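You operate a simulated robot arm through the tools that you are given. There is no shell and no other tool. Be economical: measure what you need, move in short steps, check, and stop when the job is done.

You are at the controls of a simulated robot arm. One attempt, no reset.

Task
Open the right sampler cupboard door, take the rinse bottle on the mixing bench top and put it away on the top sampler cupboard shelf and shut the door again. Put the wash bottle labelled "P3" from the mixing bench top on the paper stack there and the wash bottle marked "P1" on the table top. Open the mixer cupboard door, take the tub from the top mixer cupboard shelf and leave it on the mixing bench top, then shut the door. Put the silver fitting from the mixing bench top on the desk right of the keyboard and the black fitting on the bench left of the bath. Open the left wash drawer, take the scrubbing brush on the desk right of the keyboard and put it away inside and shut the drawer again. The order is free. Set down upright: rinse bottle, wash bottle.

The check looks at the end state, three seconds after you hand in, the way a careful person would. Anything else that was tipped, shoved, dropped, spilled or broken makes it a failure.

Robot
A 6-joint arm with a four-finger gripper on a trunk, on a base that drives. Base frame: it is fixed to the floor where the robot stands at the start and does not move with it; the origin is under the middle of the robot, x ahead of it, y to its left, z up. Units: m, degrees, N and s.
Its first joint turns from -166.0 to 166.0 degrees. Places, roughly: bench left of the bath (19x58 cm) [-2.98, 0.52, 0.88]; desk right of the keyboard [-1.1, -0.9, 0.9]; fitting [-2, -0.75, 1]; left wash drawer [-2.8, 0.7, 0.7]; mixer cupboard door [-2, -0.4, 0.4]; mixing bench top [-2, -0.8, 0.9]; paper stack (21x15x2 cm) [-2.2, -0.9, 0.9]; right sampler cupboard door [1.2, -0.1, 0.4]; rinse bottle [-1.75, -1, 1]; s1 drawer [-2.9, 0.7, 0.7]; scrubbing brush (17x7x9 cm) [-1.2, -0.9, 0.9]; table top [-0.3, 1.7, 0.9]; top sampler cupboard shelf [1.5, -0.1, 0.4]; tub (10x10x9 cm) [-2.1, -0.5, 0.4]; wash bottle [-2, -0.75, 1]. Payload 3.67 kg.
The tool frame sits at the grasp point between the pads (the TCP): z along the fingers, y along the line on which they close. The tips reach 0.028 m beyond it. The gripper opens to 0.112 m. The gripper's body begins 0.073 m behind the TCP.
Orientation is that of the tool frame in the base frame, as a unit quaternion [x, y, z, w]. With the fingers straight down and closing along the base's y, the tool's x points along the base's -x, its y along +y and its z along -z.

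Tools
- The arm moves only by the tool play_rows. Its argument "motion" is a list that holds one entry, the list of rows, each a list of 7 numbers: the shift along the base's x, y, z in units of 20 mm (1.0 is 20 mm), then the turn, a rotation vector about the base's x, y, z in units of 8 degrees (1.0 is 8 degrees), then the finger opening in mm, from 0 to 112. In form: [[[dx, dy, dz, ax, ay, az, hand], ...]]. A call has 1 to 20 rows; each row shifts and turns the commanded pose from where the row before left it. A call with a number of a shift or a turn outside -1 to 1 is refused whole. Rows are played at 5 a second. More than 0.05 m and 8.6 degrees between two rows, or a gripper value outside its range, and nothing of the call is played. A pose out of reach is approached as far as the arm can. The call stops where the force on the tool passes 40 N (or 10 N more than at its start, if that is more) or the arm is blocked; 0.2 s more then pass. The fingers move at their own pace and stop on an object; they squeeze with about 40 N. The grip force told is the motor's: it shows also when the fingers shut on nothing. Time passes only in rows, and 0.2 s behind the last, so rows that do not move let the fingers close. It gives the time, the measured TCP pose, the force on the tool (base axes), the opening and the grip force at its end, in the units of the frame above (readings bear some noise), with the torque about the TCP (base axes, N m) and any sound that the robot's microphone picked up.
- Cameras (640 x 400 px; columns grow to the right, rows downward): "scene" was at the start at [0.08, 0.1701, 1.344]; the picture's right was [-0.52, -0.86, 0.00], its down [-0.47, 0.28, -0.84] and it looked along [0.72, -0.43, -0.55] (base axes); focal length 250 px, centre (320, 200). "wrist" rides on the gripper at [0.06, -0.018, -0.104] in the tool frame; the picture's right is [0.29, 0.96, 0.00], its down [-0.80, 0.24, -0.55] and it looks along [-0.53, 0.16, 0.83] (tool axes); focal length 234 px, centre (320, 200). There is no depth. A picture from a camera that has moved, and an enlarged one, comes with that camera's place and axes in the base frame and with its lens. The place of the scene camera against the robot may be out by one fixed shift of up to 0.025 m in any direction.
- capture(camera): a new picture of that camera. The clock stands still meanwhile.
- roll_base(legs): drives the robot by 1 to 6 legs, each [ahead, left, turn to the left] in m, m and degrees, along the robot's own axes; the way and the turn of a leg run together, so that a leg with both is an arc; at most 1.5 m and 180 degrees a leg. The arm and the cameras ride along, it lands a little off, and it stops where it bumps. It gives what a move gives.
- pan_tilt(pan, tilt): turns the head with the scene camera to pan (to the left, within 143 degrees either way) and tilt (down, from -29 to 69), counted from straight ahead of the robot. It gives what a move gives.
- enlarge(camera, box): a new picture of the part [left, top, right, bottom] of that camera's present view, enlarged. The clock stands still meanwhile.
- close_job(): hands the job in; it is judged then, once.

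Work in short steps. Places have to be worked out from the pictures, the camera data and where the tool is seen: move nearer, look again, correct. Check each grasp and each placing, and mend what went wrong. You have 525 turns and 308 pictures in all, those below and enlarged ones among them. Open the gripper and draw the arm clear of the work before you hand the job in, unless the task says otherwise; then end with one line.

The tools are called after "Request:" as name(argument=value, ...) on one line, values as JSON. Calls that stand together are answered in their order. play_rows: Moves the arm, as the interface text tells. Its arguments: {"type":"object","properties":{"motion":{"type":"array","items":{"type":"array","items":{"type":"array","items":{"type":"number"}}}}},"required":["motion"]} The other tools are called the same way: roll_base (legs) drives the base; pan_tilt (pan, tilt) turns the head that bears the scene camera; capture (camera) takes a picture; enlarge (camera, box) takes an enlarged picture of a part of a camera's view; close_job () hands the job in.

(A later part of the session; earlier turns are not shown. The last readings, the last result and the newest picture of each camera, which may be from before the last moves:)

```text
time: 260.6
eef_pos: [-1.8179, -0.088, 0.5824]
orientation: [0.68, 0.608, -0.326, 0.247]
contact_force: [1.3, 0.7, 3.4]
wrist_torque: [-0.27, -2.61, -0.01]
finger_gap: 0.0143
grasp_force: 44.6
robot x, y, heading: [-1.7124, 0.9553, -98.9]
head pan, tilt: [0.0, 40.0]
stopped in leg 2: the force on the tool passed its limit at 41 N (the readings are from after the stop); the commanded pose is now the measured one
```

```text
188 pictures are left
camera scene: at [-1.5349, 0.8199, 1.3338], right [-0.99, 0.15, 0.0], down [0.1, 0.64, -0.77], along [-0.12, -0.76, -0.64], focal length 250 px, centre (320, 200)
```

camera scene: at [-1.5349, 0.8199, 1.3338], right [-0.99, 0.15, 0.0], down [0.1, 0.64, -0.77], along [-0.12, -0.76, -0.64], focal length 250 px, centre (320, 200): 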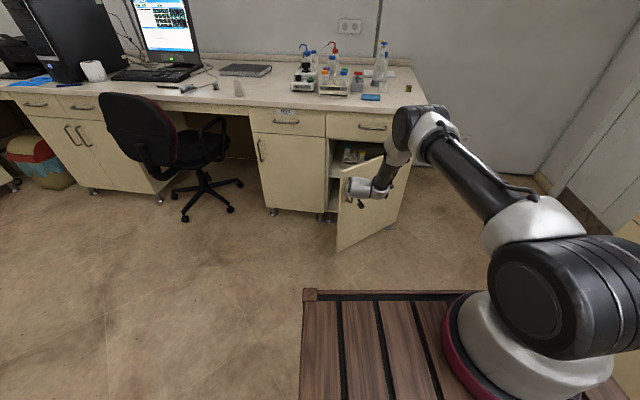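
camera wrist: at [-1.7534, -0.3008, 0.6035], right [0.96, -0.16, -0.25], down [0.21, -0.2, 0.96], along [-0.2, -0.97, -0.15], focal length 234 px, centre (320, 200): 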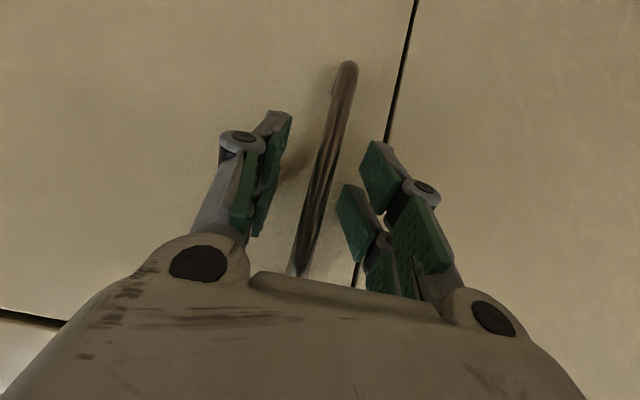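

Door ≈46° open. Release, retract, and look for pushing it further from inside.

Request:
play_rows(motion=[[[0, 0, 0, 0, 0, 0, 60], [0, 0, 0, 0, 0, 0, 60], [0.15, 0.8, 0.6, 0, 0, 0, 60], [0.15, 0.8, 0.6, 0, 0, 0, 60], [0.15, 0.8, 0.6, 0, 0, 0, 60], [0.15, 0.8, 0.6, 0, 0, 0, 30]]])

Request:
roll_base(legs=[[0, 0.2, -10]])

Request:
capture(camera="scene")

Request:
capture(camera="wrist")

```text
time: 262.1
eef_pos: [-1.8027, -0.0265, 0.6317]
orientation: [0.681, 0.608, -0.33, 0.243]
contact_force: [0.8, 0.8, 1.2]
wrist_torque: [0.0, -0.02, 0.0]
finger_gap: 0.03
grasp_force: 0.0
out of reach, approached as far as the arm can: row 6
robot x, y, heading: [-1.7161, 0.9567, -99.0]
head pan, tilt: [0.0, 40.0]
```

```text
time: 263.7
eef_pos: [-1.7736, -0.0447, 0.6306]
orientation: [0.731, 0.547, -0.349, 0.213]
contact_force: [0.7, 0.9, -0.5]
wrist_torque: [0.01, 0.0, -0.01]
finger_gap: 0.0301
grasp_force: 0.0
robot x, y, heading: [-1.5169, 0.9089, -108.8]
head pan, tilt: [0.0, 40.0]
```

```text
187 pictures are left
camera scene: at [-1.365, 0.7398, 1.3338], right [-0.95, 0.32, 0.0], down [0.21, 0.61, -0.77], along [-0.25, -0.73, -0.64], focal length 250 px, centre (320, 200)
```

scene: 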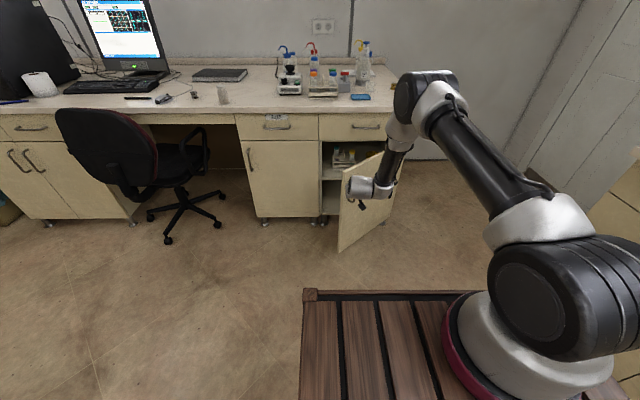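

```text
186 pictures are left
camera wrist: at [-1.7521, 0.0718, 0.6552], right [0.95, -0.11, -0.28], down [0.25, -0.21, 0.94], along [-0.16, -0.97, -0.17], focal length 234 px, centre (320, 200)
```

wrist: 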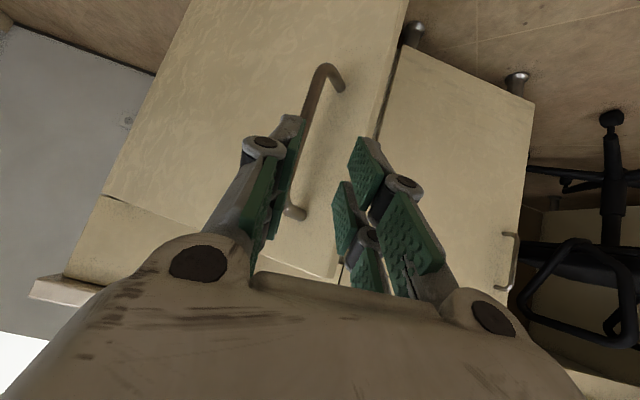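

I go left past the door's edge, forward, and then push the door from inside by driving right.

Request:
play_rows(motion=[[[0, 0, 0, 0, 0, 0, 0]]])

Request:
roll_base(legs=[[0, 0.18, 0], [0.2, 0, 0]])

Request:
capture(camera="scene")

Request:
capture(camera="wrist")

```text
time: 264.1
eef_pos: [-1.7738, -0.046, 0.6308]
orientation: [0.731, 0.547, -0.349, 0.213]
contact_force: [-0.4, -0.1, 1.1]
wrist_torque: [-0.02, -0.01, -0.01]
finger_gap: 0.0
grasp_force: 35.5
robot x, y, heading: [-1.5158, 0.908, -108.7]
head pan, tilt: [0.0, 40.0]
```

```text
time: 266.8
eef_pos: [-1.6721, -0.2919, 0.6315]
orientation: [0.731, 0.547, -0.348, 0.211]
contact_force: [0.3, -0.2, 0.9]
wrist_torque: [0.01, -0.01, 0.0]
finger_gap: 0.0001
grasp_force: 35.7
robot x, y, heading: [-1.4182, 0.6634, -108.6]
head pan, tilt: [0.0, 40.0]
```

```text
185 pictures are left
camera scene: at [-1.2614, 0.4922, 1.3338], right [-0.95, 0.32, 0.0], down [0.21, 0.61, -0.77], along [-0.25, -0.72, -0.64], focal length 250 px, centre (320, 200)
```

scene: 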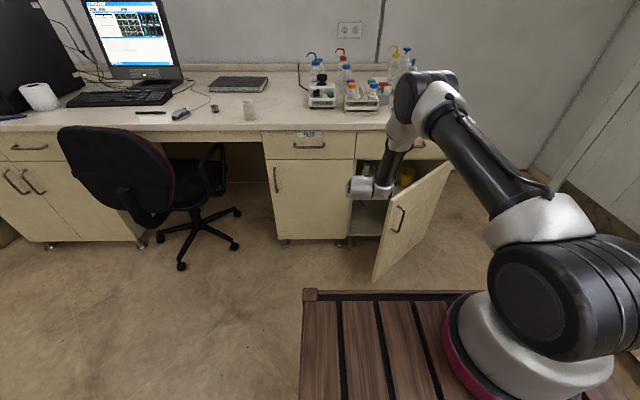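

```text
184 pictures are left
camera wrist: at [-1.6503, -0.1747, 0.6552], right [0.95, -0.11, -0.28], down [0.25, -0.21, 0.94], along [-0.17, -0.97, -0.17], focal length 234 px, centre (320, 200)
```

wrist: 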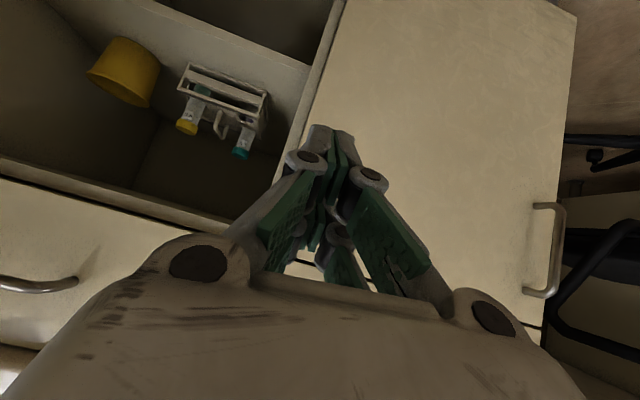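

I see the yellow tub and a tube rack on the top shelf. Now push the door open by driving right.

Request:
roll_base(legs=[[0, -0.2, 0], [0, -0.15, 0]])

Request:
capture(camera="scene")

```text
time: 268.0
eef_pos: [-1.7615, -0.2567, 0.6284]
orientation: [0.732, 0.548, -0.345, 0.213]
contact_force: [0.3, -0.2, 0.0]
wrist_torque: [0.04, -0.02, -0.13]
finger_gap: 0.0
grasp_force: 35.6
robot x, y, heading: [-1.5156, 0.6909, -108.8]
head pan, tilt: [0.0, 40.0]
stopped in leg 1: the force on the tool passed its limit at 92 N (the readings are from after the stop); the commanded pose is now the measured one
```

```text
183 pictures are left
camera scene: at [-1.359, 0.5256, 1.3338], right [-0.95, 0.32, 0.0], down [0.21, 0.61, -0.77], along [-0.25, -0.72, -0.64], focal length 250 px, centre (320, 200)
```

scene: 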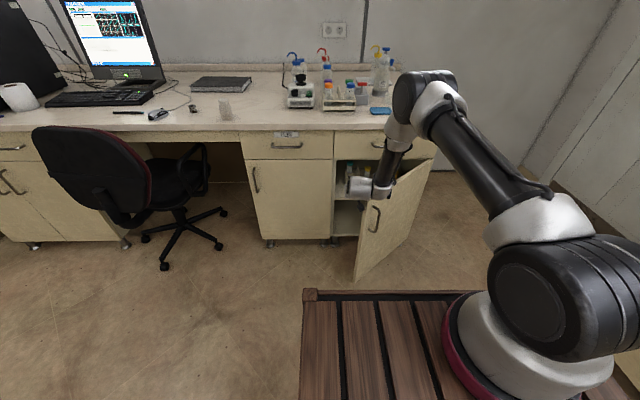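

Contact impulse tripped the limit. I push gently with the arm instead.

Request:
play_rows(motion=[[[-0.4, 0.14, 0, 0, 0, 0, 0], [-0.4, 0.14, 0, 0, 0, 0, 0], [-0.4, 0.14, 0, 0, 0, 0, 0], [-0.4, 0.14, 0, 0, 0, 0, 0], [-0.4, 0.14, 0, 0, 0, 0, 0], [-0.4, 0.14, 0, 0, 0, 0, 0], [-0.4, 0.14, 0, 0, 0, 0, 0], [-0.4, 0.14, 0, 0, 0, 0, 0]]])

Request:
capture(camera="wrist")

Request:
enlarge(camera="scene", box=[300, 110, 480, 300])

```text
time: 268.4
eef_pos: [-1.7632, -0.2519, 0.6274]
orientation: [0.733, 0.549, -0.343, 0.209]
contact_force: [5.2, 2.3, 1.5]
wrist_torque: [0.13, 0.11, -0.61]
finger_gap: 0.0001
grasp_force: 35.5
out of reach, approached as far as the arm can: row 2
robot x, y, heading: [-1.5087, 0.696, -109.0]
head pan, tilt: [0.0, 40.0]
stopped in row 2: the force on the tool passed its limit at 45 N (the readings are from after the stop); the commanded pose is now the measured one
```

```text
182 pictures are left
camera wrist: at [-1.7434, -0.1357, 0.6536], right [0.95, -0.11, -0.28], down [0.25, -0.22, 0.94], along [-0.16, -0.97, -0.19], focal length 234 px, centre (320, 200)
```

wrist: 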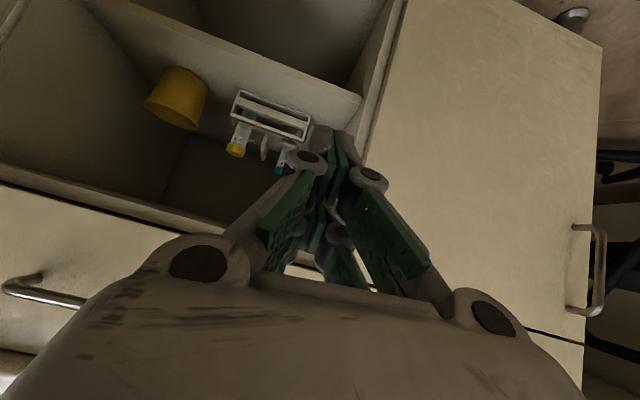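

```text
2.11 times, centred on (390, 205) of scene
camera zoom: at [-1.3583, 0.5261, 1.3338], right [-0.95, 0.32, 0.0], down [0.21, 0.61, -0.77], along [-0.25, -0.72, -0.64], focal length 526 px, centre (173, 190)
```

zoom: 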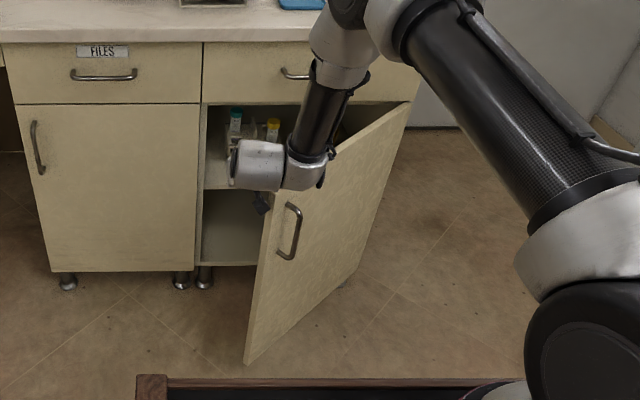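

I push in the door's tangential direction with small base steps.

Request:
roll_base(legs=[[-0.02, -0.025, 0]])

Request:
roll_base(legs=[[-0.02, -0.03, 0]])

Request:
roll_base(legs=[[-0.02, -0.04, 0]])

Request:
capture(camera="scene")

```text
time: 269.3
eef_pos: [-1.7675, -0.2392, 0.6252]
orientation: [0.733, 0.55, -0.341, 0.209]
contact_force: [0.0, 0.2, -0.4]
wrist_torque: [0.01, 0.02, 0.02]
finger_gap: 0.0
grasp_force: 35.8
robot x, y, heading: [-1.5233, 0.7076, -109.0]
head pan, tilt: [0.0, 40.0]
stopped in leg 1: the robot was blocked; the commanded pose is now the measured one
```

```text
time: 270.1
eef_pos: [-1.7739, -0.2245, 0.6247]
orientation: [0.734, 0.552, -0.337, 0.207]
contact_force: [0.4, 0.2, -0.3]
wrist_torque: [0.0, -0.03, -0.01]
finger_gap: 0.0
grasp_force: 35.5
robot x, y, heading: [-1.5276, 0.7203, -109.0]
head pan, tilt: [0.0, 40.0]
stopped in leg 1: the robot was blocked; the commanded pose is now the measured one
```

```text
time: 270.9
eef_pos: [-1.7804, -0.2114, 0.6228]
orientation: [0.733, 0.555, -0.333, 0.208]
contact_force: [0.3, 0.3, -0.1]
wrist_torque: [0.03, 0.02, -0.01]
finger_gap: 0.0
grasp_force: 35.1
robot x, y, heading: [-1.5398, 0.7281, -109.3]
head pan, tilt: [0.0, 40.0]
stopped in leg 1: the force on the tool passed its limit at 54 N (the readings are from after the stop); the commanded pose is now the measured one
```

```text
180 pictures are left
camera scene: at [-1.3856, 0.5619, 1.3338], right [-0.95, 0.32, 0.0], down [0.21, 0.61, -0.77], along [-0.25, -0.72, -0.64], focal length 250 px, centre (320, 200)
```

scene: 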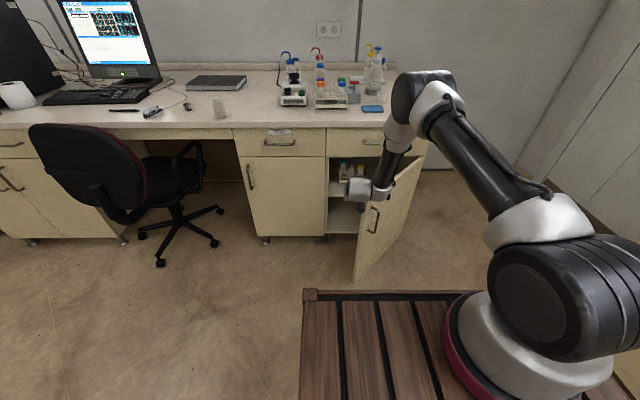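

The wrist is rubbing on the door's edge; I'll instead use downward-pointing fingers behind the door. Retreat left, raise and straighten the tool.

Request:
roll_base(legs=[[0, 0.06, 0]])

Request:
play_rows(motion=[[[0, 0, 1, 0, 0, 0, 0], [0, 0, 1, 0, 0, 0, 0], [0, 0, 1, 0.9455, -0.3256, 0, 0], [0, 0, 1, 0.9455, -0.3256, 0, 0], [0, 0, 1, 0.9455, -0.3256, 0, 0], [0, 0, 1, 0.9455, -0.3256, 0, 0], [0, 0, 1, 0.9455, -0.3256, 0, 0], [0, 0, 1, 0.8, -0.28, 0, 0], [0, 0, 1, 0, 0, 0, 0], [0, 0, 1, 0, 0, 0, 0]]])

Request:
capture(camera="wrist")

```text
time: 271.8
eef_pos: [-1.7237, -0.2298, 0.6222]
orientation: [0.734, 0.554, -0.334, 0.208]
contact_force: [-0.5, -0.3, 0.4]
wrist_torque: [0.04, 0.01, 0.01]
finger_gap: 0.0001
grasp_force: 35.7
robot x, y, heading: [-1.4802, 0.7145, -109.1]
head pan, tilt: [0.0, 40.0]
```

```text
time: 274.0
eef_pos: [-1.764, -0.2533, 0.7936]
orientation: [0.793, 0.578, -0.188, 0.04]
contact_force: [0.4, -0.4, 0.1]
wrist_torque: [0.0, 0.01, 0.01]
finger_gap: 0.0
grasp_force: 36.0
out of reach, approached as far as the arm can: row 5, 6, 7, 8
robot x, y, heading: [-1.483, 0.709, -108.9]
head pan, tilt: [0.0, 40.0]
```

```text
179 pictures are left
camera wrist: at [-1.739, -0.1644, 0.8697], right [0.97, -0.05, -0.25], down [0.16, -0.64, 0.75], along [-0.2, -0.77, -0.61], focal length 234 px, centre (320, 200)
```

wrist: 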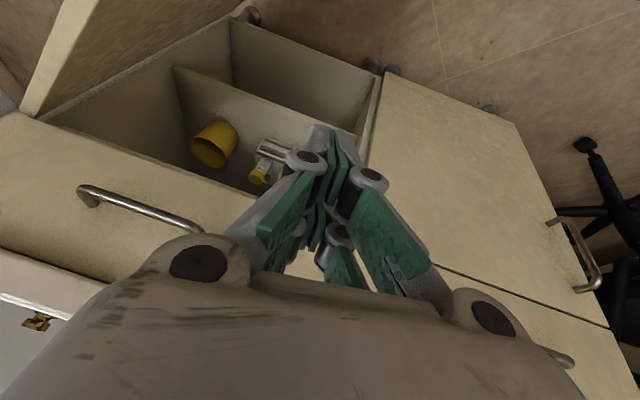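

Door still ≈47° open; the tub sits at p≈−1.83, q≈−1.155, so it must open more. I make the tool vertical and place the closed fingers behind the door.

Request:
play_rows(motion=[[[0, 0.5, 0.7, 0.68, -0.61, 0, 0], [0, 0.5, 0.7, 0.68, -0.61, 0, 0], [0, 0.5, 0.5, 0.68, -0.61, 0, 0], [0, 0, 0, 0, 0, 0, 0]]])

Request:
capture(camera="wrist")

```text
time: 275.0
eef_pos: [-1.7624, -0.2219, 0.8324]
orientation: [0.807, 0.591, -0.003, 0.002]
contact_force: [-0.1, -1.0, -0.6]
wrist_torque: [0.03, -0.02, 0.02]
finger_gap: 0.0001
grasp_force: 35.5
robot x, y, heading: [-1.4814, 0.7076, -108.6]
head pan, tilt: [0.0, 40.0]
```

```text
178 pictures are left
camera wrist: at [-1.7627, -0.1598, 0.9334], right [1.0, -0.02, 0.0], down [-0.01, -0.83, 0.56], along [-0.01, -0.56, -0.83], focal length 234 px, centre (320, 200)
```

wrist: 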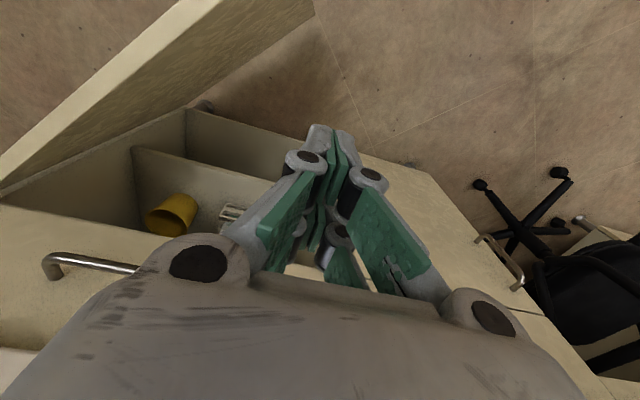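

Vertical and in reach. I move behind the door's inner face and lower the fingers to z 0.64.

Request:
play_rows(motion=[[[-0.85, 0.24, 0, 0, 0, 0, 0], [-0.85, 0.24, 0, 0, 0, 0, 0], [-0.85, 0.24, 0, 0, 0, 0, 0], [-0.85, 0.24, 0, 0, 0, 0, 0], [-0.85, 0.24, 0, 0, 0, 0, 0], [-0.85, 0.24, 0, 0, 0, 0, 0], [0, 0, -1, 0, 0, 0, 0], [0, 0, -1, 0, 0, 0, 0], [0, 0, -1, 0, 0, 0, 0], [0, 0, -1, 0, 0, 0, 0], [0, 0, -1, 0, 0, 0, 0], [0, 0, -1, 0, 0, 0, 0], [0, 0, -1, 0, 0, 0, 0], [0, 0, -1, 0, 0, 0, 0], [0, 0, -1, 0, 0, 0, 0], [0, 0, -0.5, 0, 0, 0, 0]]])

Request:
capture(camera="wrist")

Request:
capture(camera="scene")

```text
time: 278.4
eef_pos: [-1.8656, -0.1948, 0.6418]
orientation: [0.808, 0.589, -0.003, 0.002]
contact_force: [-0.5, 0.3, -0.3]
wrist_torque: [0.03, -0.01, -0.02]
finger_gap: 0.0
grasp_force: 36.0
robot x, y, heading: [-1.4824, 0.7083, -108.8]
head pan, tilt: [0.0, 40.0]
```

```text
177 pictures are left
camera wrist: at [-1.8643, -0.1314, 0.7434], right [1.0, -0.02, 0.0], down [-0.01, -0.83, 0.56], along [-0.01, -0.56, -0.83], focal length 234 px, centre (320, 200)
```

wrist: 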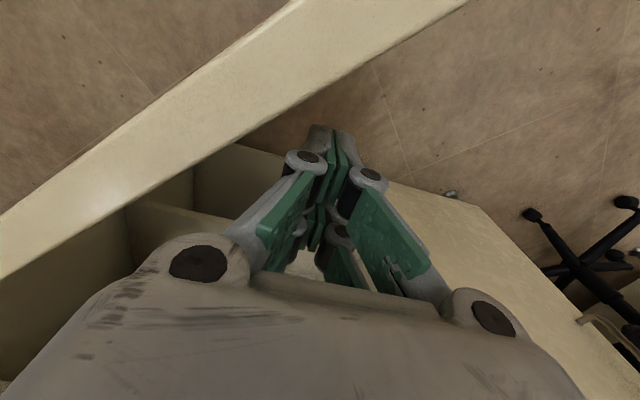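

```text
176 pictures are left
camera scene: at [-1.3286, 0.5425, 1.3338], right [-0.95, 0.32, 0.0], down [0.21, 0.61, -0.77], along [-0.25, -0.72, -0.64], focal length 250 px, centre (320, 200)
```

scene: 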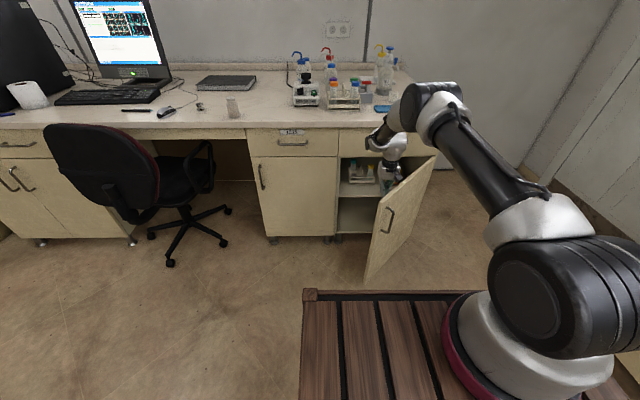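

Fingers are behind the door. Push it open along the arc.

Request:
play_rows(motion=[[[-0.21, 0.51, 0, 0, 0, 0, 0], [-0.21, 0.51, 0, 0, 0, 0, 0], [-0.21, 0.51, 0, 0, 0, 0, 0], [-0.21, 0.51, 0, 0, 0, 0, 0], [-0.21, 0.51, 0, 0, 0, 0, 0], [-0.3, 0.49, 0, 0, 0, 0, 0], [-0.3, 0.49, 0, 0, 0, 0, 0], [-0.3, 0.49, 0, 0, 0, 0, 0], [-0.3, 0.49, 0, 0, 0, 0, 0], [-0.3, 0.49, 0, 0, 0, 0, 0]]])

Request:
capture(camera="scene")

```text
time: 280.6
eef_pos: [-1.9171, -0.0941, 0.6416]
orientation: [0.808, 0.589, -0.003, 0.002]
contact_force: [-0.6, -0.4, 0.6]
wrist_torque: [-0.02, 0.03, -0.02]
finger_gap: 0.0
grasp_force: 35.7
robot x, y, heading: [-1.4812, 0.7098, -108.8]
head pan, tilt: [0.0, 40.0]
```

```text
175 pictures are left
camera scene: at [-1.3286, 0.5424, 1.3338], right [-0.95, 0.32, 0.0], down [0.21, 0.61, -0.77], along [-0.25, -0.72, -0.64], focal length 250 px, centre (320, 200)
```

scene: 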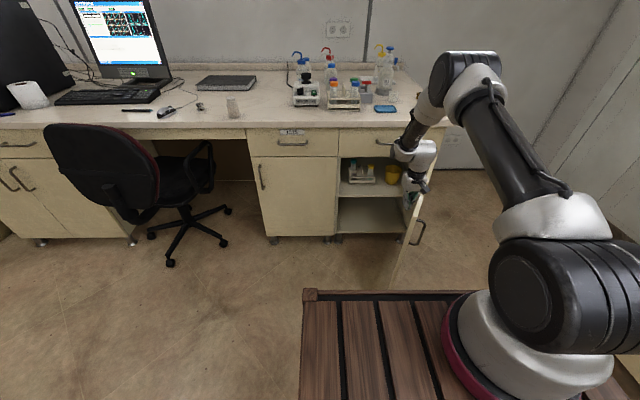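

Opening easily. Continue to past 90°.

Request:
play_rows(motion=[[[-0.4, 0.43, 0, 0, 0, 0, 0], [-0.4, 0.43, 0, 0, 0, 0, 0], [-0.4, 0.43, 0, 0, 0, 0, 0], [-0.4, 0.43, 0, 0, 0, 0, 0], [-0.4, 0.43, 0, 0, 0, 0, 0], [-0.46, 0.35, 0, 0, 0, 0, 0], [-0.46, 0.35, 0, 0, 0, 0, 0], [-0.46, 0.35, 0, 0, 0, 0, 0], [-0.46, 0.35, 0, 0, 0, 0, 0], [-0.46, 0.35, 0, 0, 0, 0, 0], [-0.5, 0.27, 0, 0, 0, 0, 0], [-0.5, 0.27, 0, 0, 0, 0, 0], [-0.5, 0.27, 0, 0, 0, 0, 0], [-0.5, 0.27, 0, 0, 0, 0, 0], [-0.5, 0.27, 0, 0, 0, 0, 0], [-0.55, 0.15, 0, 0, 0, 0, 0], [-0.55, 0.15, 0, 0, 0, 0, 0], [-0.55, 0.1, 0, 0, 0, 0, 0], [-0.55, 0.1, 0, 0, 0, 0, 0]]])

Request:
capture(camera="scene")

```text
time: 284.6
eef_pos: [-2.0959, 0.0203, 0.6422]
orientation: [0.807, 0.59, -0.003, 0.001]
contact_force: [1.4, -0.4, 0.5]
wrist_torque: [0.02, 0.04, -0.03]
finger_gap: 0.0
grasp_force: 36.0
robot x, y, heading: [-1.4825, 0.7108, -108.9]
head pan, tilt: [0.0, 40.0]
```

```text
174 pictures are left
camera scene: at [-1.3286, 0.5425, 1.3338], right [-0.95, 0.32, 0.0], down [0.21, 0.61, -0.77], along [-0.25, -0.72, -0.64], focal length 250 px, centre (320, 200)
```

scene: 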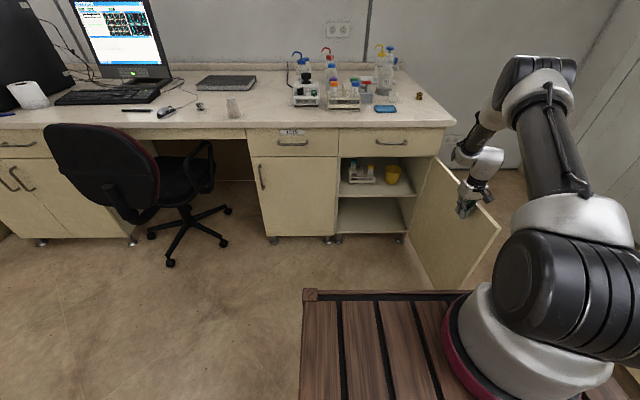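

Door is wide open. Zoom into the cupboard.

Request:
enlarge(camera="scene", box=[320, 120, 460, 240])

```text
3.33 times, centred on (390, 180) of scene
camera zoom: at [-1.3286, 0.5425, 1.3338], right [-0.95, 0.32, 0.0], down [0.21, 0.61, -0.77], along [-0.25, -0.72, -0.64], focal length 833 px, centre (87, 267)
```

zoom: 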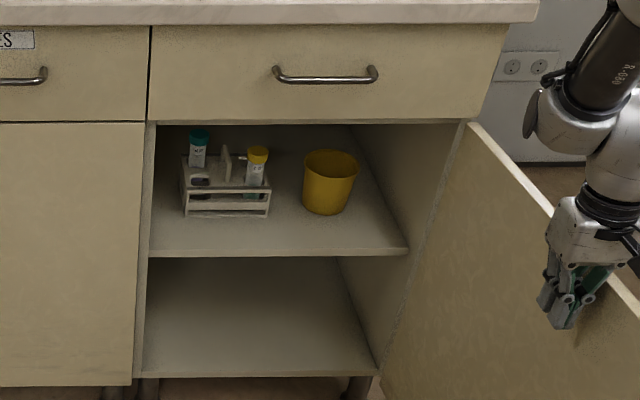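

Tub stands near the front of the shelf (≈p −1.85, q −1.135, shelf z≈0.44). I take the arm off the door, then pitch the tool forward again.

Request:
play_rows(motion=[[[0.93, -0.32, 0.3, 0, 0, 0, 0], [0.93, -0.32, 1, 0, 0, 0, 0], [0.93, -0.32, 1, 0, 0, 0, 0], [0.93, -0.32, 1, 0, 0, 0, 60], [0.93, -0.32, 1, 0, 0, 0, 60], [0.93, -0.32, 0.5, 0, 0, 0, 60], [0.93, -0.32, 0, 0, 0, 0, 60], [0.93, -0.32, 0, 0, 0, 0, 60], [0.93, -0.32, 0, 0, 0, 0, 60], [0.93, -0.32, 0, 0, 0, 0, 60], [0.93, -0.32, 0, 0, 0, 0, 60], [0.93, -0.32, 0, 0, 0, 0, 60], [0.93, -0.32, 0, 0, 0, 0, 60]]])

Request:
play_rows(motion=[[[-0.25, -0.7, -0.3, -0.9455, 0.3256, 0, 112], [-0.25, -0.7, -0.3, -0.9455, 0.3256, 0, 112], [-0.25, -0.7, -0.3, -0.9455, 0.3256, 0, 112], [-0.25, -0.7, -0.3, -0.9455, 0.3256, 0, 112], [-0.25, -0.7, -0.6, -0.9455, 0.3256, 0, 112], [-0.25, -0.7, -0.6, -0.9455, 0.3256, 0, 112], [-0.25, -0.7, -0.6, -0.9455, 0.3256, 0, 112], [-0.25, -0.7, -0.6, -0.3, 0.1, 0, 112], [-0.1, -0.3, -0.6, 0, 0, 0, 112], [-0.1, -0.3, -0.6, 0, 0, 0, 112]]])

Request:
capture(camera="scene")

```text
time: 287.4
eef_pos: [-1.8549, -0.0619, 0.7365]
orientation: [0.807, 0.59, -0.004, 0.002]
contact_force: [0.5, 0.9, 0.4]
wrist_torque: [-0.02, -0.02, -0.04]
finger_gap: 0.0598
grasp_force: 0.0
robot x, y, heading: [-1.486, 0.7095, -109.0]
head pan, tilt: [0.0, 40.0]
```

```text
time: 289.6
eef_pos: [-1.8745, -0.1424, 0.6881]
orientation: [0.786, 0.578, -0.169, 0.137]
contact_force: [0.8, 0.0, -0.1]
wrist_torque: [0.03, -0.01, 0.0]
finger_gap: 0.1118
grasp_force: 0.2
out of reach, approached as far as the arm can: row 3, 4, 5, 6, 7
robot x, y, heading: [-1.4803, 0.7102, -108.7]
head pan, tilt: [0.0, 40.0]
```

```text
172 pictures are left
camera scene: at [-1.3286, 0.5426, 1.3338], right [-0.95, 0.32, 0.0], down [0.21, 0.61, -0.77], along [-0.25, -0.72, -0.64], focal length 250 px, centre (320, 200)
```

scene: 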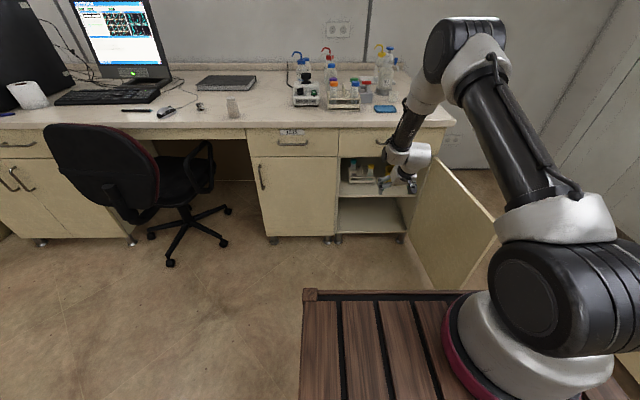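

Pitch is clamped until further extended. Extend more while pitching.

Request:
play_rows(motion=[[[-0.3, -0.9, 0, 0, 0, 0, 112], [-0.3, -0.9, 0, 0, 0, 0, 112], [-0.3, -0.9, -0.5, -0.9455, 0.3256, 0, 112], [-0.3, -0.9, -0.5, -0.9455, 0.3256, 0, 112], [-0.2, -0.6, -0.5, -0.9455, 0.3256, 0, 112], [0, 0, -0.5, -0.9455, 0.3256, 0, 112], [0, 0, -0.5, 0, 0, 0, 112], [0, 0, -0.5, 0, 0, 0, 112]]])

Request:
capture(camera="wrist")

```text
time: 291.4
eef_pos: [-1.9044, -0.2273, 0.6291]
orientation: [0.705, 0.525, -0.384, 0.285]
contact_force: [0.0, 0.5, -0.9]
wrist_torque: [-0.01, -0.01, -0.02]
finger_gap: 0.1122
grasp_force: 0.0
robot x, y, heading: [-1.4815, 0.7138, -108.9]
head pan, tilt: [0.0, 40.0]
```

```text
171 pictures are left
camera wrist: at [-1.887, -0.1066, 0.6337], right [0.96, -0.12, -0.24], down [0.24, -0.04, 0.97], along [-0.13, -0.99, -0.01], focal length 234 px, centre (320, 200)
```

wrist: 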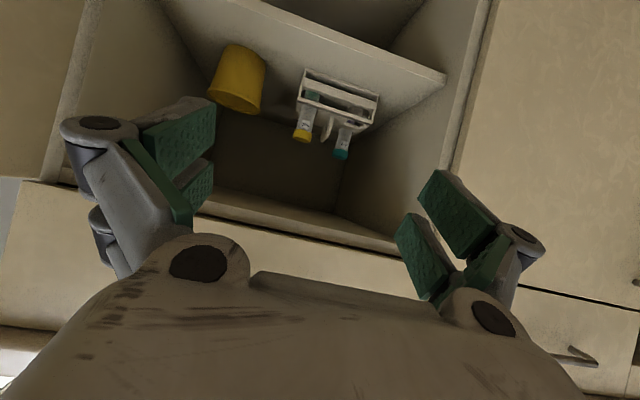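

Good pose. Tub at p≈−1.838. I drive right 0.11 m to line up and lower to tub height.

Request:
roll_base(legs=[[0, -0.111, 0]])

Request:
play_rows(motion=[[[0, 0, -1, 0, 0, 0, 112], [0, 0, -1, 0, 0, 0, 112], [0, 0, -1, 0, 0, 0, 112], [0, 0, -1, 0, 0, 0, 112], [0, 0, -1, 0, 0, 0, 112], [0, 0, -1, 0, 0, 0, 112]]])

Request:
capture(camera="wrist")

Request:
capture(camera="scene")

```text
time: 292.6
eef_pos: [-2.0101, -0.1897, 0.6287]
orientation: [0.705, 0.524, -0.384, 0.285]
contact_force: [0.9, 0.2, 0.2]
wrist_torque: [-0.02, 0.0, 0.0]
finger_gap: 0.1116
grasp_force: 0.1
robot x, y, heading: [-1.587, 0.7438, -109.1]
head pan, tilt: [0.0, 40.0]
```

```text
time: 294.0
eef_pos: [-2.0093, -0.1896, 0.5098]
orientation: [0.705, 0.525, -0.383, 0.284]
contact_force: [-0.2, -0.1, 0.6]
wrist_torque: [0.02, -0.02, -0.01]
finger_gap: 0.1121
grasp_force: 0.0
robot x, y, heading: [-1.5872, 0.7462, -109.1]
head pan, tilt: [0.0, 40.0]
```

```text
170 pictures are left
camera wrist: at [-1.9934, -0.0694, 0.5139], right [0.96, -0.13, -0.24], down [0.24, -0.04, 0.97], along [-0.13, -0.99, -0.01], focal length 234 px, centre (320, 200)
```

wrist: 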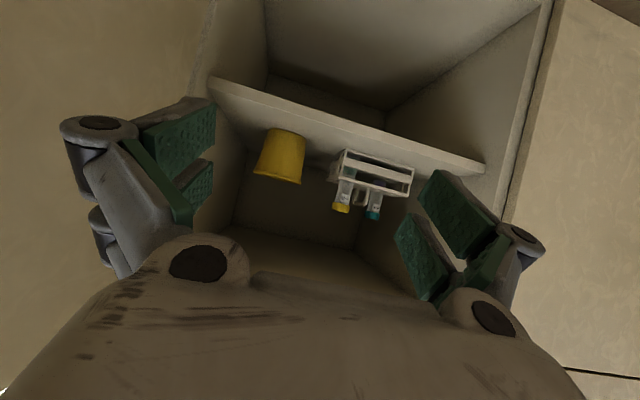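

```text
169 pictures are left
camera scene: at [-1.4338, 0.5781, 1.3338], right [-0.95, 0.32, 0.0], down [0.21, 0.61, -0.77], along [-0.25, -0.72, -0.64], focal length 250 px, centre (320, 200)
```

scene: 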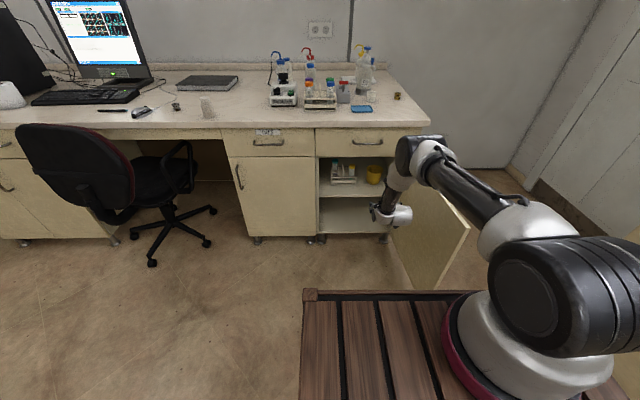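

Re-triangulated: tub centre ≈ p −1.866, q −1.19, z 0.455 (shelf top ≈0.41). Line up and approach in steps.

Request:
roll_base(legs=[[0.12, -0.028, 0]])

Request:
play_rows(motion=[[[-0.15, -0.45, -0.8, 0, 0, 0, 112], [-0.15, -0.45, -0.8, 0, 0, 0, 112], [-0.15, -0.45, -0.6, 0, 0, 0, 112]]])

Request:
capture(camera="wrist")

Request:
enlarge(camera="scene", box=[280, 110, 480, 260])

```text
time: 295.3
eef_pos: [-2.0747, -0.2939, 0.508]
orientation: [0.706, 0.524, -0.383, 0.284]
contact_force: [-0.1, -0.1, 0.9]
wrist_torque: [0.01, 0.0, 0.01]
finger_gap: 0.112
grasp_force: 0.1
robot x, y, heading: [-1.6473, 0.6428, -109.0]
head pan, tilt: [0.0, 40.0]
```

```text
time: 296.1
eef_pos: [-2.0833, -0.321, 0.464]
orientation: [0.705, 0.525, -0.383, 0.285]
contact_force: [-0.8, 0.8, 0.3]
wrist_torque: [0.01, -0.02, 0.03]
finger_gap: 0.1117
grasp_force: 0.1
robot x, y, heading: [-1.6554, 0.6437, -108.8]
head pan, tilt: [0.0, 40.0]
```

```text
168 pictures are left
camera wrist: at [-2.0676, -0.2003, 0.4699], right [0.96, -0.13, -0.24], down [0.24, -0.04, 0.97], along [-0.13, -0.99, -0.01], focal length 234 px, centre (320, 200)
```

wrist: 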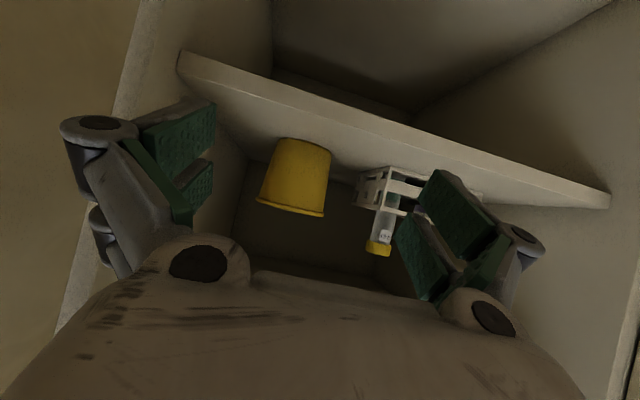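

```text
2.67 times, centred on (380, 185) of scene
camera zoom: at [-1.4992, 0.4741, 1.3338], right [-0.95, 0.32, 0.0], down [0.21, 0.61, -0.77], along [-0.25, -0.72, -0.64], focal length 666 px, centre (160, 240)
```

zoom: 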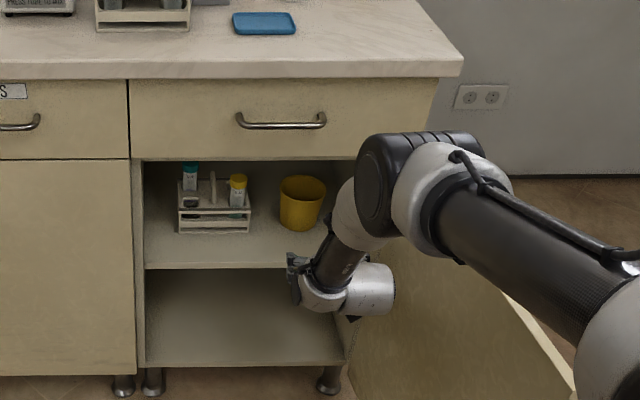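

Tub is straight ahead at p≈−1.864. Drive ahead 0.13 m, then check.

Request:
roll_base(legs=[[0.13, 0, 0]])

Request:
capture(camera="wrist")

Request:
enlarge(camera="scene", box=[280, 110, 480, 260])

```text
time: 297.4
eef_pos: [-2.1259, -0.444, 0.4645]
orientation: [0.705, 0.524, -0.384, 0.285]
contact_force: [-0.6, -0.4, -0.9]
wrist_torque: [0.03, 0.0, 0.0]
finger_gap: 0.1119
grasp_force: 0.0
robot x, y, heading: [-1.6968, 0.5212, -109.0]
head pan, tilt: [0.0, 40.0]
```

```text
166 pictures are left
camera wrist: at [-2.1098, -0.3235, 0.4698], right [0.96, -0.13, -0.24], down [0.24, -0.04, 0.97], along [-0.13, -0.99, -0.01], focal length 234 px, centre (320, 200)
```

wrist: 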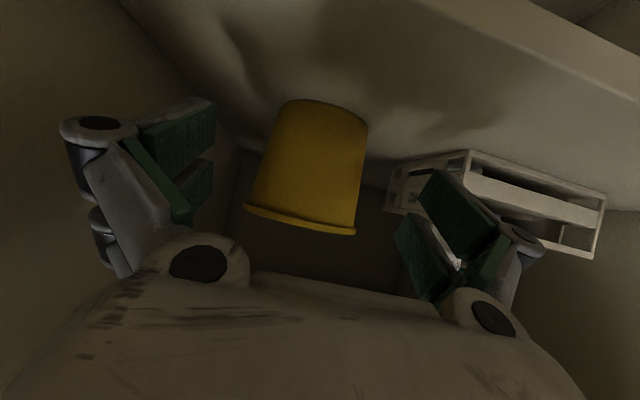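

```text
2.67 times, centred on (380, 185) of scene
camera zoom: at [-1.5415, 0.3507, 1.3338], right [-0.95, 0.32, 0.0], down [0.21, 0.61, -0.77], along [-0.25, -0.72, -0.64], focal length 666 px, centre (160, 240)
```

zoom: 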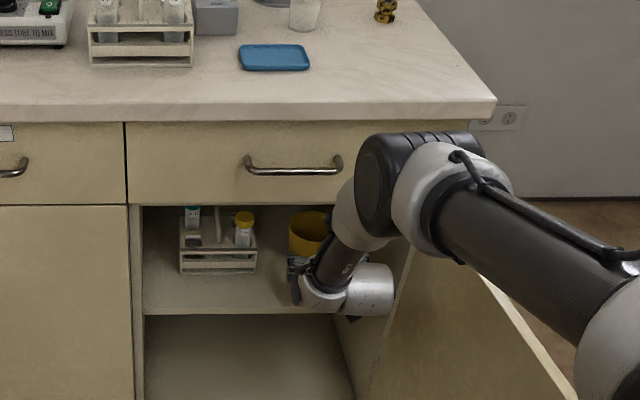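

The tub is centred between the fingers. I advance slowly by arm and check clearance of the wrist from the drawer front.

Request:
play_rows(motion=[[[-0.16, -0.47, 0, 0, 0, 0, 112], [-0.16, -0.47, 0, 0, 0, 0, 112], [-0.16, -0.47, 0, 0, 0, 0, 112]]])

Request:
enlarge(camera="scene", box=[300, 120, 460, 250])

```text
time: 298.2
eef_pos: [-2.1354, -0.4725, 0.4646]
orientation: [0.705, 0.525, -0.383, 0.285]
contact_force: [-0.1, -0.1, 0.0]
wrist_torque: [-0.05, -0.02, 0.0]
finger_gap: 0.1119
grasp_force: 0.0
robot x, y, heading: [-1.6957, 0.5183, -109.1]
head pan, tilt: [0.0, 40.0]
```

```text
3.08 times, centred on (380, 185) of scene
camera zoom: at [-1.5416, 0.3507, 1.3338], right [-0.95, 0.32, 0.0], down [0.21, 0.61, -0.77], along [-0.25, -0.72, -0.64], focal length 769 px, centre (135, 246)
```

zoom: 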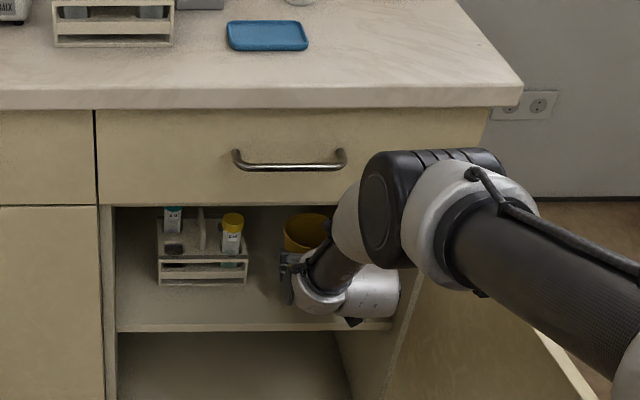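

Request:
play_rows(motion=[[[-0.16, -0.47, 0, 0, 0, 0, 112], [-0.16, -0.47, 0, 0, 0, 0, 112], [-0.16, -0.47, 0, 0, 0, 0, 112]]])

Request:
capture(camera="wrist")

```text
time: 299.0
eef_pos: [-2.1462, -0.5004, 0.4655]
orientation: [0.704, 0.525, -0.383, 0.285]
contact_force: [-0.4, 0.8, 0.1]
wrist_torque: [0.02, 0.01, 0.0]
finger_gap: 0.1122
grasp_force: 0.1
robot x, y, heading: [-1.6955, 0.5197, -108.9]
head pan, tilt: [0.0, 40.0]
```

```text
163 pictures are left
camera wrist: at [-2.1293, -0.3801, 0.4699], right [0.96, -0.13, -0.24], down [0.24, -0.04, 0.97], along [-0.13, -0.99, -0.01], focal length 234 px, centre (320, 200)
```

wrist: 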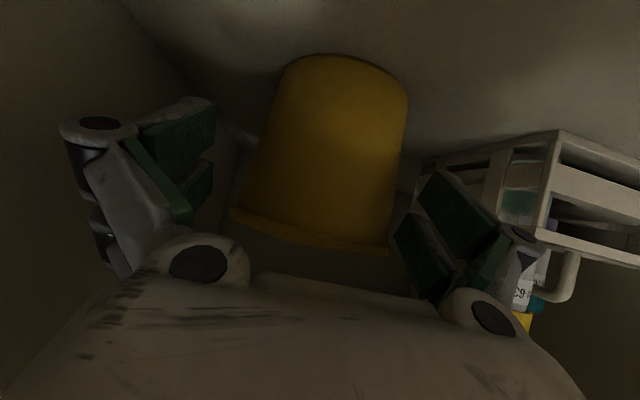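

Shift 8 mm left (+p), advance 1 cm and close on the tub.

Request:
play_rows(motion=[[[0.38, -0.13, 0, 0, 0, 0, 112], [-0.16, -0.47, 0, 0, 0, 0, 112], [0, 0, 0, 0, 0, 0, 70], [0, 0, 0, 0, 0, 0, 60], [0, 0, 0, 0, 0, 0, 60]]])

Request:
capture(camera="wrist")

```text
time: 300.2
eef_pos: [-2.1406, -0.5123, 0.4648]
orientation: [0.705, 0.524, -0.384, 0.285]
contact_force: [0.6, 0.4, -0.4]
wrist_torque: [0.0, 0.01, 0.03]
finger_gap: 0.0912
grasp_force: 39.7
robot x, y, heading: [-1.6971, 0.5206, -108.8]
head pan, tilt: [0.0, 40.0]
```

```text
162 pictures are left
camera wrist: at [-2.1244, -0.3918, 0.4698], right [0.96, -0.12, -0.24], down [0.24, -0.04, 0.97], along [-0.13, -0.99, -0.01], focal length 234 px, centre (320, 200)
```

wrist: 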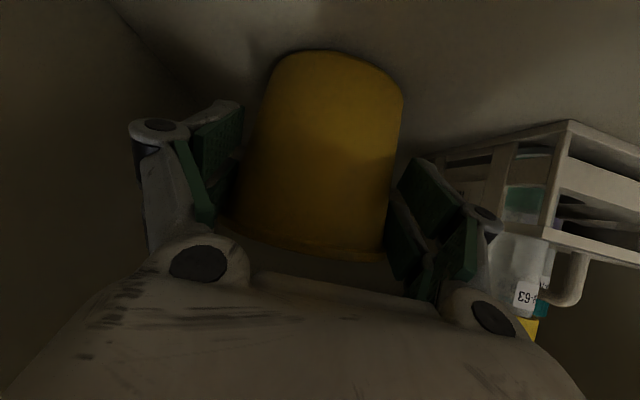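

Gripped at 91 mm. Lift 3 cm, then back straight out by base.

Request:
play_rows(motion=[[[0, 0, 0.5, 0, 0, 0, 60], [0, 0, 0.5, 0, 0, 0, 60], [0, 0, 0.5, 0, 0, 0, 60]]])

Request:
capture(camera="wrist")

```text
time: 301.0
eef_pos: [-2.1408, -0.5121, 0.4943]
orientation: [0.706, 0.524, -0.384, 0.284]
contact_force: [0.0, 0.8, -0.6]
wrist_torque: [0.0, 0.0, 0.02]
finger_gap: 0.0912
grasp_force: 39.8
robot x, y, heading: [-1.6959, 0.5175, -108.9]
head pan, tilt: [0.0, 40.0]
```

```text
161 pictures are left
camera wrist: at [-2.125, -0.3918, 0.5], right [0.96, -0.13, -0.24], down [0.24, -0.04, 0.97], along [-0.13, -0.99, -0.01], focal length 234 px, centre (320, 200)
```

wrist: 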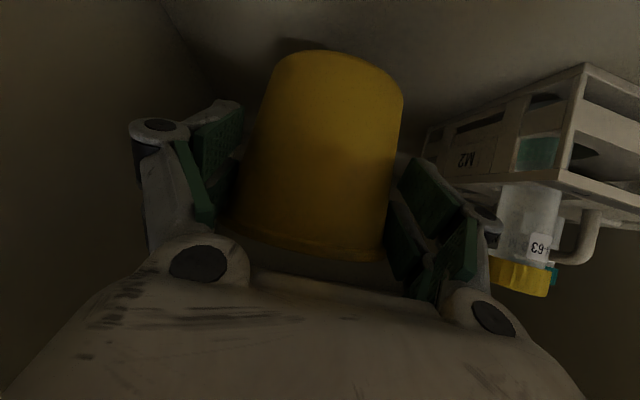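

Tub lifted. Back out.

Request:
roll_base(legs=[[-0.35, 0, 0]])

Request:
capture(camera="scene")

```text
time: 303.2
eef_pos: [-2.0281, -0.1786, 0.4963]
orientation: [0.705, 0.524, -0.384, 0.284]
contact_force: [0.4, -1.0, -0.6]
wrist_torque: [0.03, 0.01, -0.04]
finger_gap: 0.0912
grasp_force: 40.4
robot x, y, heading: [-1.58, 0.85, -108.6]
head pan, tilt: [0.0, 40.0]
```

```text
160 pictures are left
camera scene: at [-1.4277, 0.6828, 1.3338], right [-0.95, 0.32, 0.0], down [0.21, 0.61, -0.77], along [-0.25, -0.72, -0.64], focal length 250 px, centre (320, 200)
```

scene: 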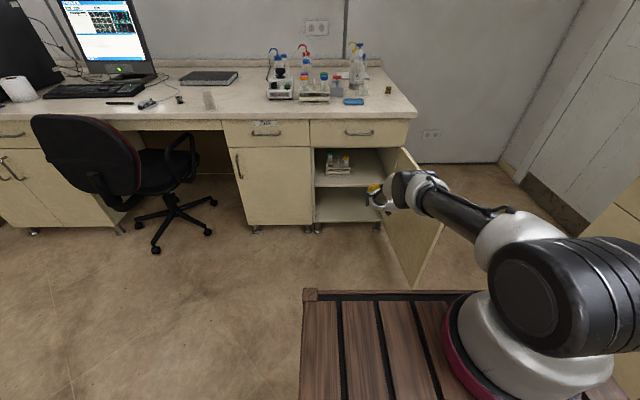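

Tub is out. I'll put it where P3 stood (p≈−1.885, q≈−1.11). First raise it in front of the bench while retracting.

Request:
play_rows(motion=[[[0.1, 0.4, 1, 0, 0, 0, 60], [0.1, 0.4, 1, 0, 0, 0, 60], [0.1, 0.4, 1, 0, 0, 0, 60], [0.1, 0.4, 1, 0, 0, 0, 60], [0.1, 0.4, 1, 0, 0, 0, 60], [0.1, 0.4, 1, 0, 0, 0, 60], [0.1, 0.4, 1, 0, 0, 0, 60], [0.1, 0.4, 1, 0, 0, 0, 60], [0.1, 0.4, 1, 0, 0, 0, 60], [0.1, 0.4, 1, 0, 0, 0, 60], [0.1, 0.4, 1, 0, 0, 0, 60], [0.1, 0.4, 1, 0, 0, 0, 60], [0.1, 0.4, 1, 0, 0, 0, 60], [0.1, 0.4, 1, 0, 0, 0, 60], [0.1, 0.4, 1, 0, 0, 0, 60], [0.1, 0.4, 1, 0, 0, 0, 60], [0.1, 0.4, 1, 0, 0, 0, 60], [0.1, 0.4, 1, 0, 0, 0, 60], [0.1, 0.4, 1, 0, 0, 0, 60], [0.1, 0.4, 1, 0, 0, 0, 60]]])

Request:
play_rows(motion=[[[0, 0, 1, 0, 0, 0, 60], [0, 0, 1, 0, 0, 0, 60], [0, 0, 1, 0, 0, 0, 60], [0, 0, 1, 0, 0, 0, 60]]])

Request:
capture(camera="scene")

```text
time: 307.4
eef_pos: [-1.9877, -0.0191, 0.8956]
orientation: [0.705, 0.526, -0.382, 0.284]
contact_force: [0.0, -0.8, -1.0]
wrist_torque: [0.02, -0.01, -0.02]
finger_gap: 0.0908
grasp_force: 40.2
robot x, y, heading: [-1.5799, 0.8505, -108.6]
head pan, tilt: [0.0, 40.0]
```

```text
time: 308.4
eef_pos: [-1.9878, -0.0198, 0.9754]
orientation: [0.705, 0.525, -0.383, 0.285]
contact_force: [0.4, -1.2, -1.2]
wrist_torque: [0.04, 0.0, -0.02]
finger_gap: 0.0911
grasp_force: 40.3
robot x, y, heading: [-1.5822, 0.8491, -108.8]
head pan, tilt: [0.0, 40.0]
```

```text
159 pictures are left
camera scene: at [-1.4277, 0.6827, 1.3338], right [-0.95, 0.32, 0.0], down [0.21, 0.61, -0.77], along [-0.25, -0.72, -0.64], focal length 250 px, centre (320, 200)
```

scene: 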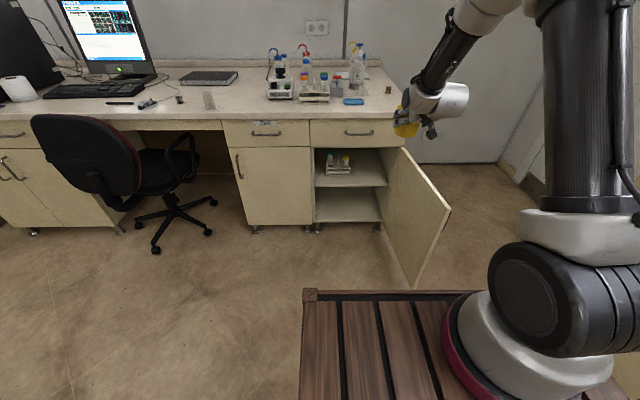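

All in range. I shift the arm right and the base left so the base stays clear of the open door, then drive ahead.

Request:
play_rows(motion=[[[-0.87, 0.3, 0, 0, 0, 0, 60], [-0.87, 0.3, 0, 0, 0, 0, 60], [-0.87, 0.3, 0, 0, 0, 0, 60], [-0.87, 0.3, 0, 0, 0, 0, 60], [-0.87, 0.3, 0, 0, 0, 0, 60]]])

Request:
roll_base(legs=[[0, 0.08, 0], [0.3, 0, 0]])

Request:
pan_tilt(pan=-15, tilt=40)

Request:
capture(camera="scene")

Request:
capture(camera="wrist")

```text
time: 309.6
eef_pos: [-2.0745, 0.0111, 0.9746]
orientation: [0.705, 0.525, -0.383, 0.285]
contact_force: [0.3, -0.7, 0.2]
wrist_torque: [-0.02, -0.01, -0.01]
finger_gap: 0.0913
grasp_force: 39.9
robot x, y, heading: [-1.5782, 0.8543, -109.0]
head pan, tilt: [0.0, 40.0]
```

```text
time: 312.4
eef_pos: [-2.0964, -0.3001, 0.9742]
orientation: [0.705, 0.526, -0.382, 0.284]
contact_force: [0.8, -0.7, -0.1]
wrist_torque: [0.01, -0.01, -0.01]
finger_gap: 0.091
grasp_force: 40.0
robot x, y, heading: [-1.6055, 0.5381, -108.7]
head pan, tilt: [0.0, 40.0]
```

```text
time: 313.1
eef_pos: [-2.0972, -0.3018, 0.9751]
orientation: [0.704, 0.525, -0.383, 0.285]
contact_force: [-0.6, -0.1, -0.6]
wrist_torque: [0.06, 0.03, -0.02]
finger_gap: 0.091
grasp_force: 39.7
robot x, y, heading: [-1.6026, 0.5377, -109.2]
head pan, tilt: [-15.0, 40.0]
```

```text
158 pictures are left
camera scene: at [-1.4694, 0.3819, 1.3338], right [-0.83, 0.56, 0.0], down [0.36, 0.53, -0.77], along [-0.43, -0.64, -0.64], focal length 250 px, centre (320, 200)
```

scene: 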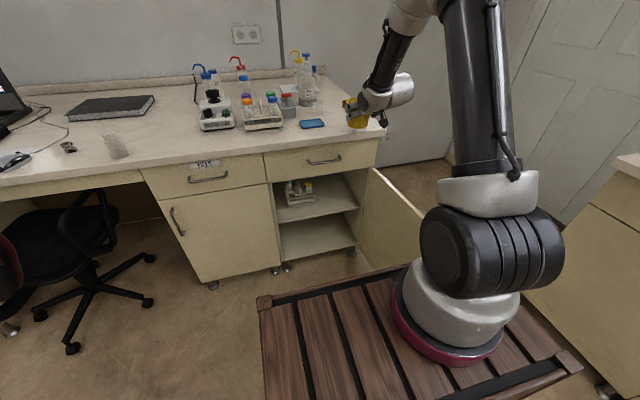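

```text
157 pictures are left
camera wrist: at [-2.08, -0.1807, 0.9799], right [0.96, -0.13, -0.24], down [0.24, -0.04, 0.97], along [-0.13, -0.99, -0.01], focal length 234 px, centre (320, 200)
```

wrist: 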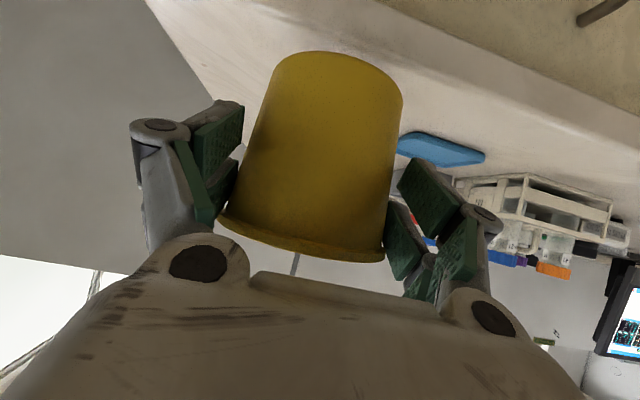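

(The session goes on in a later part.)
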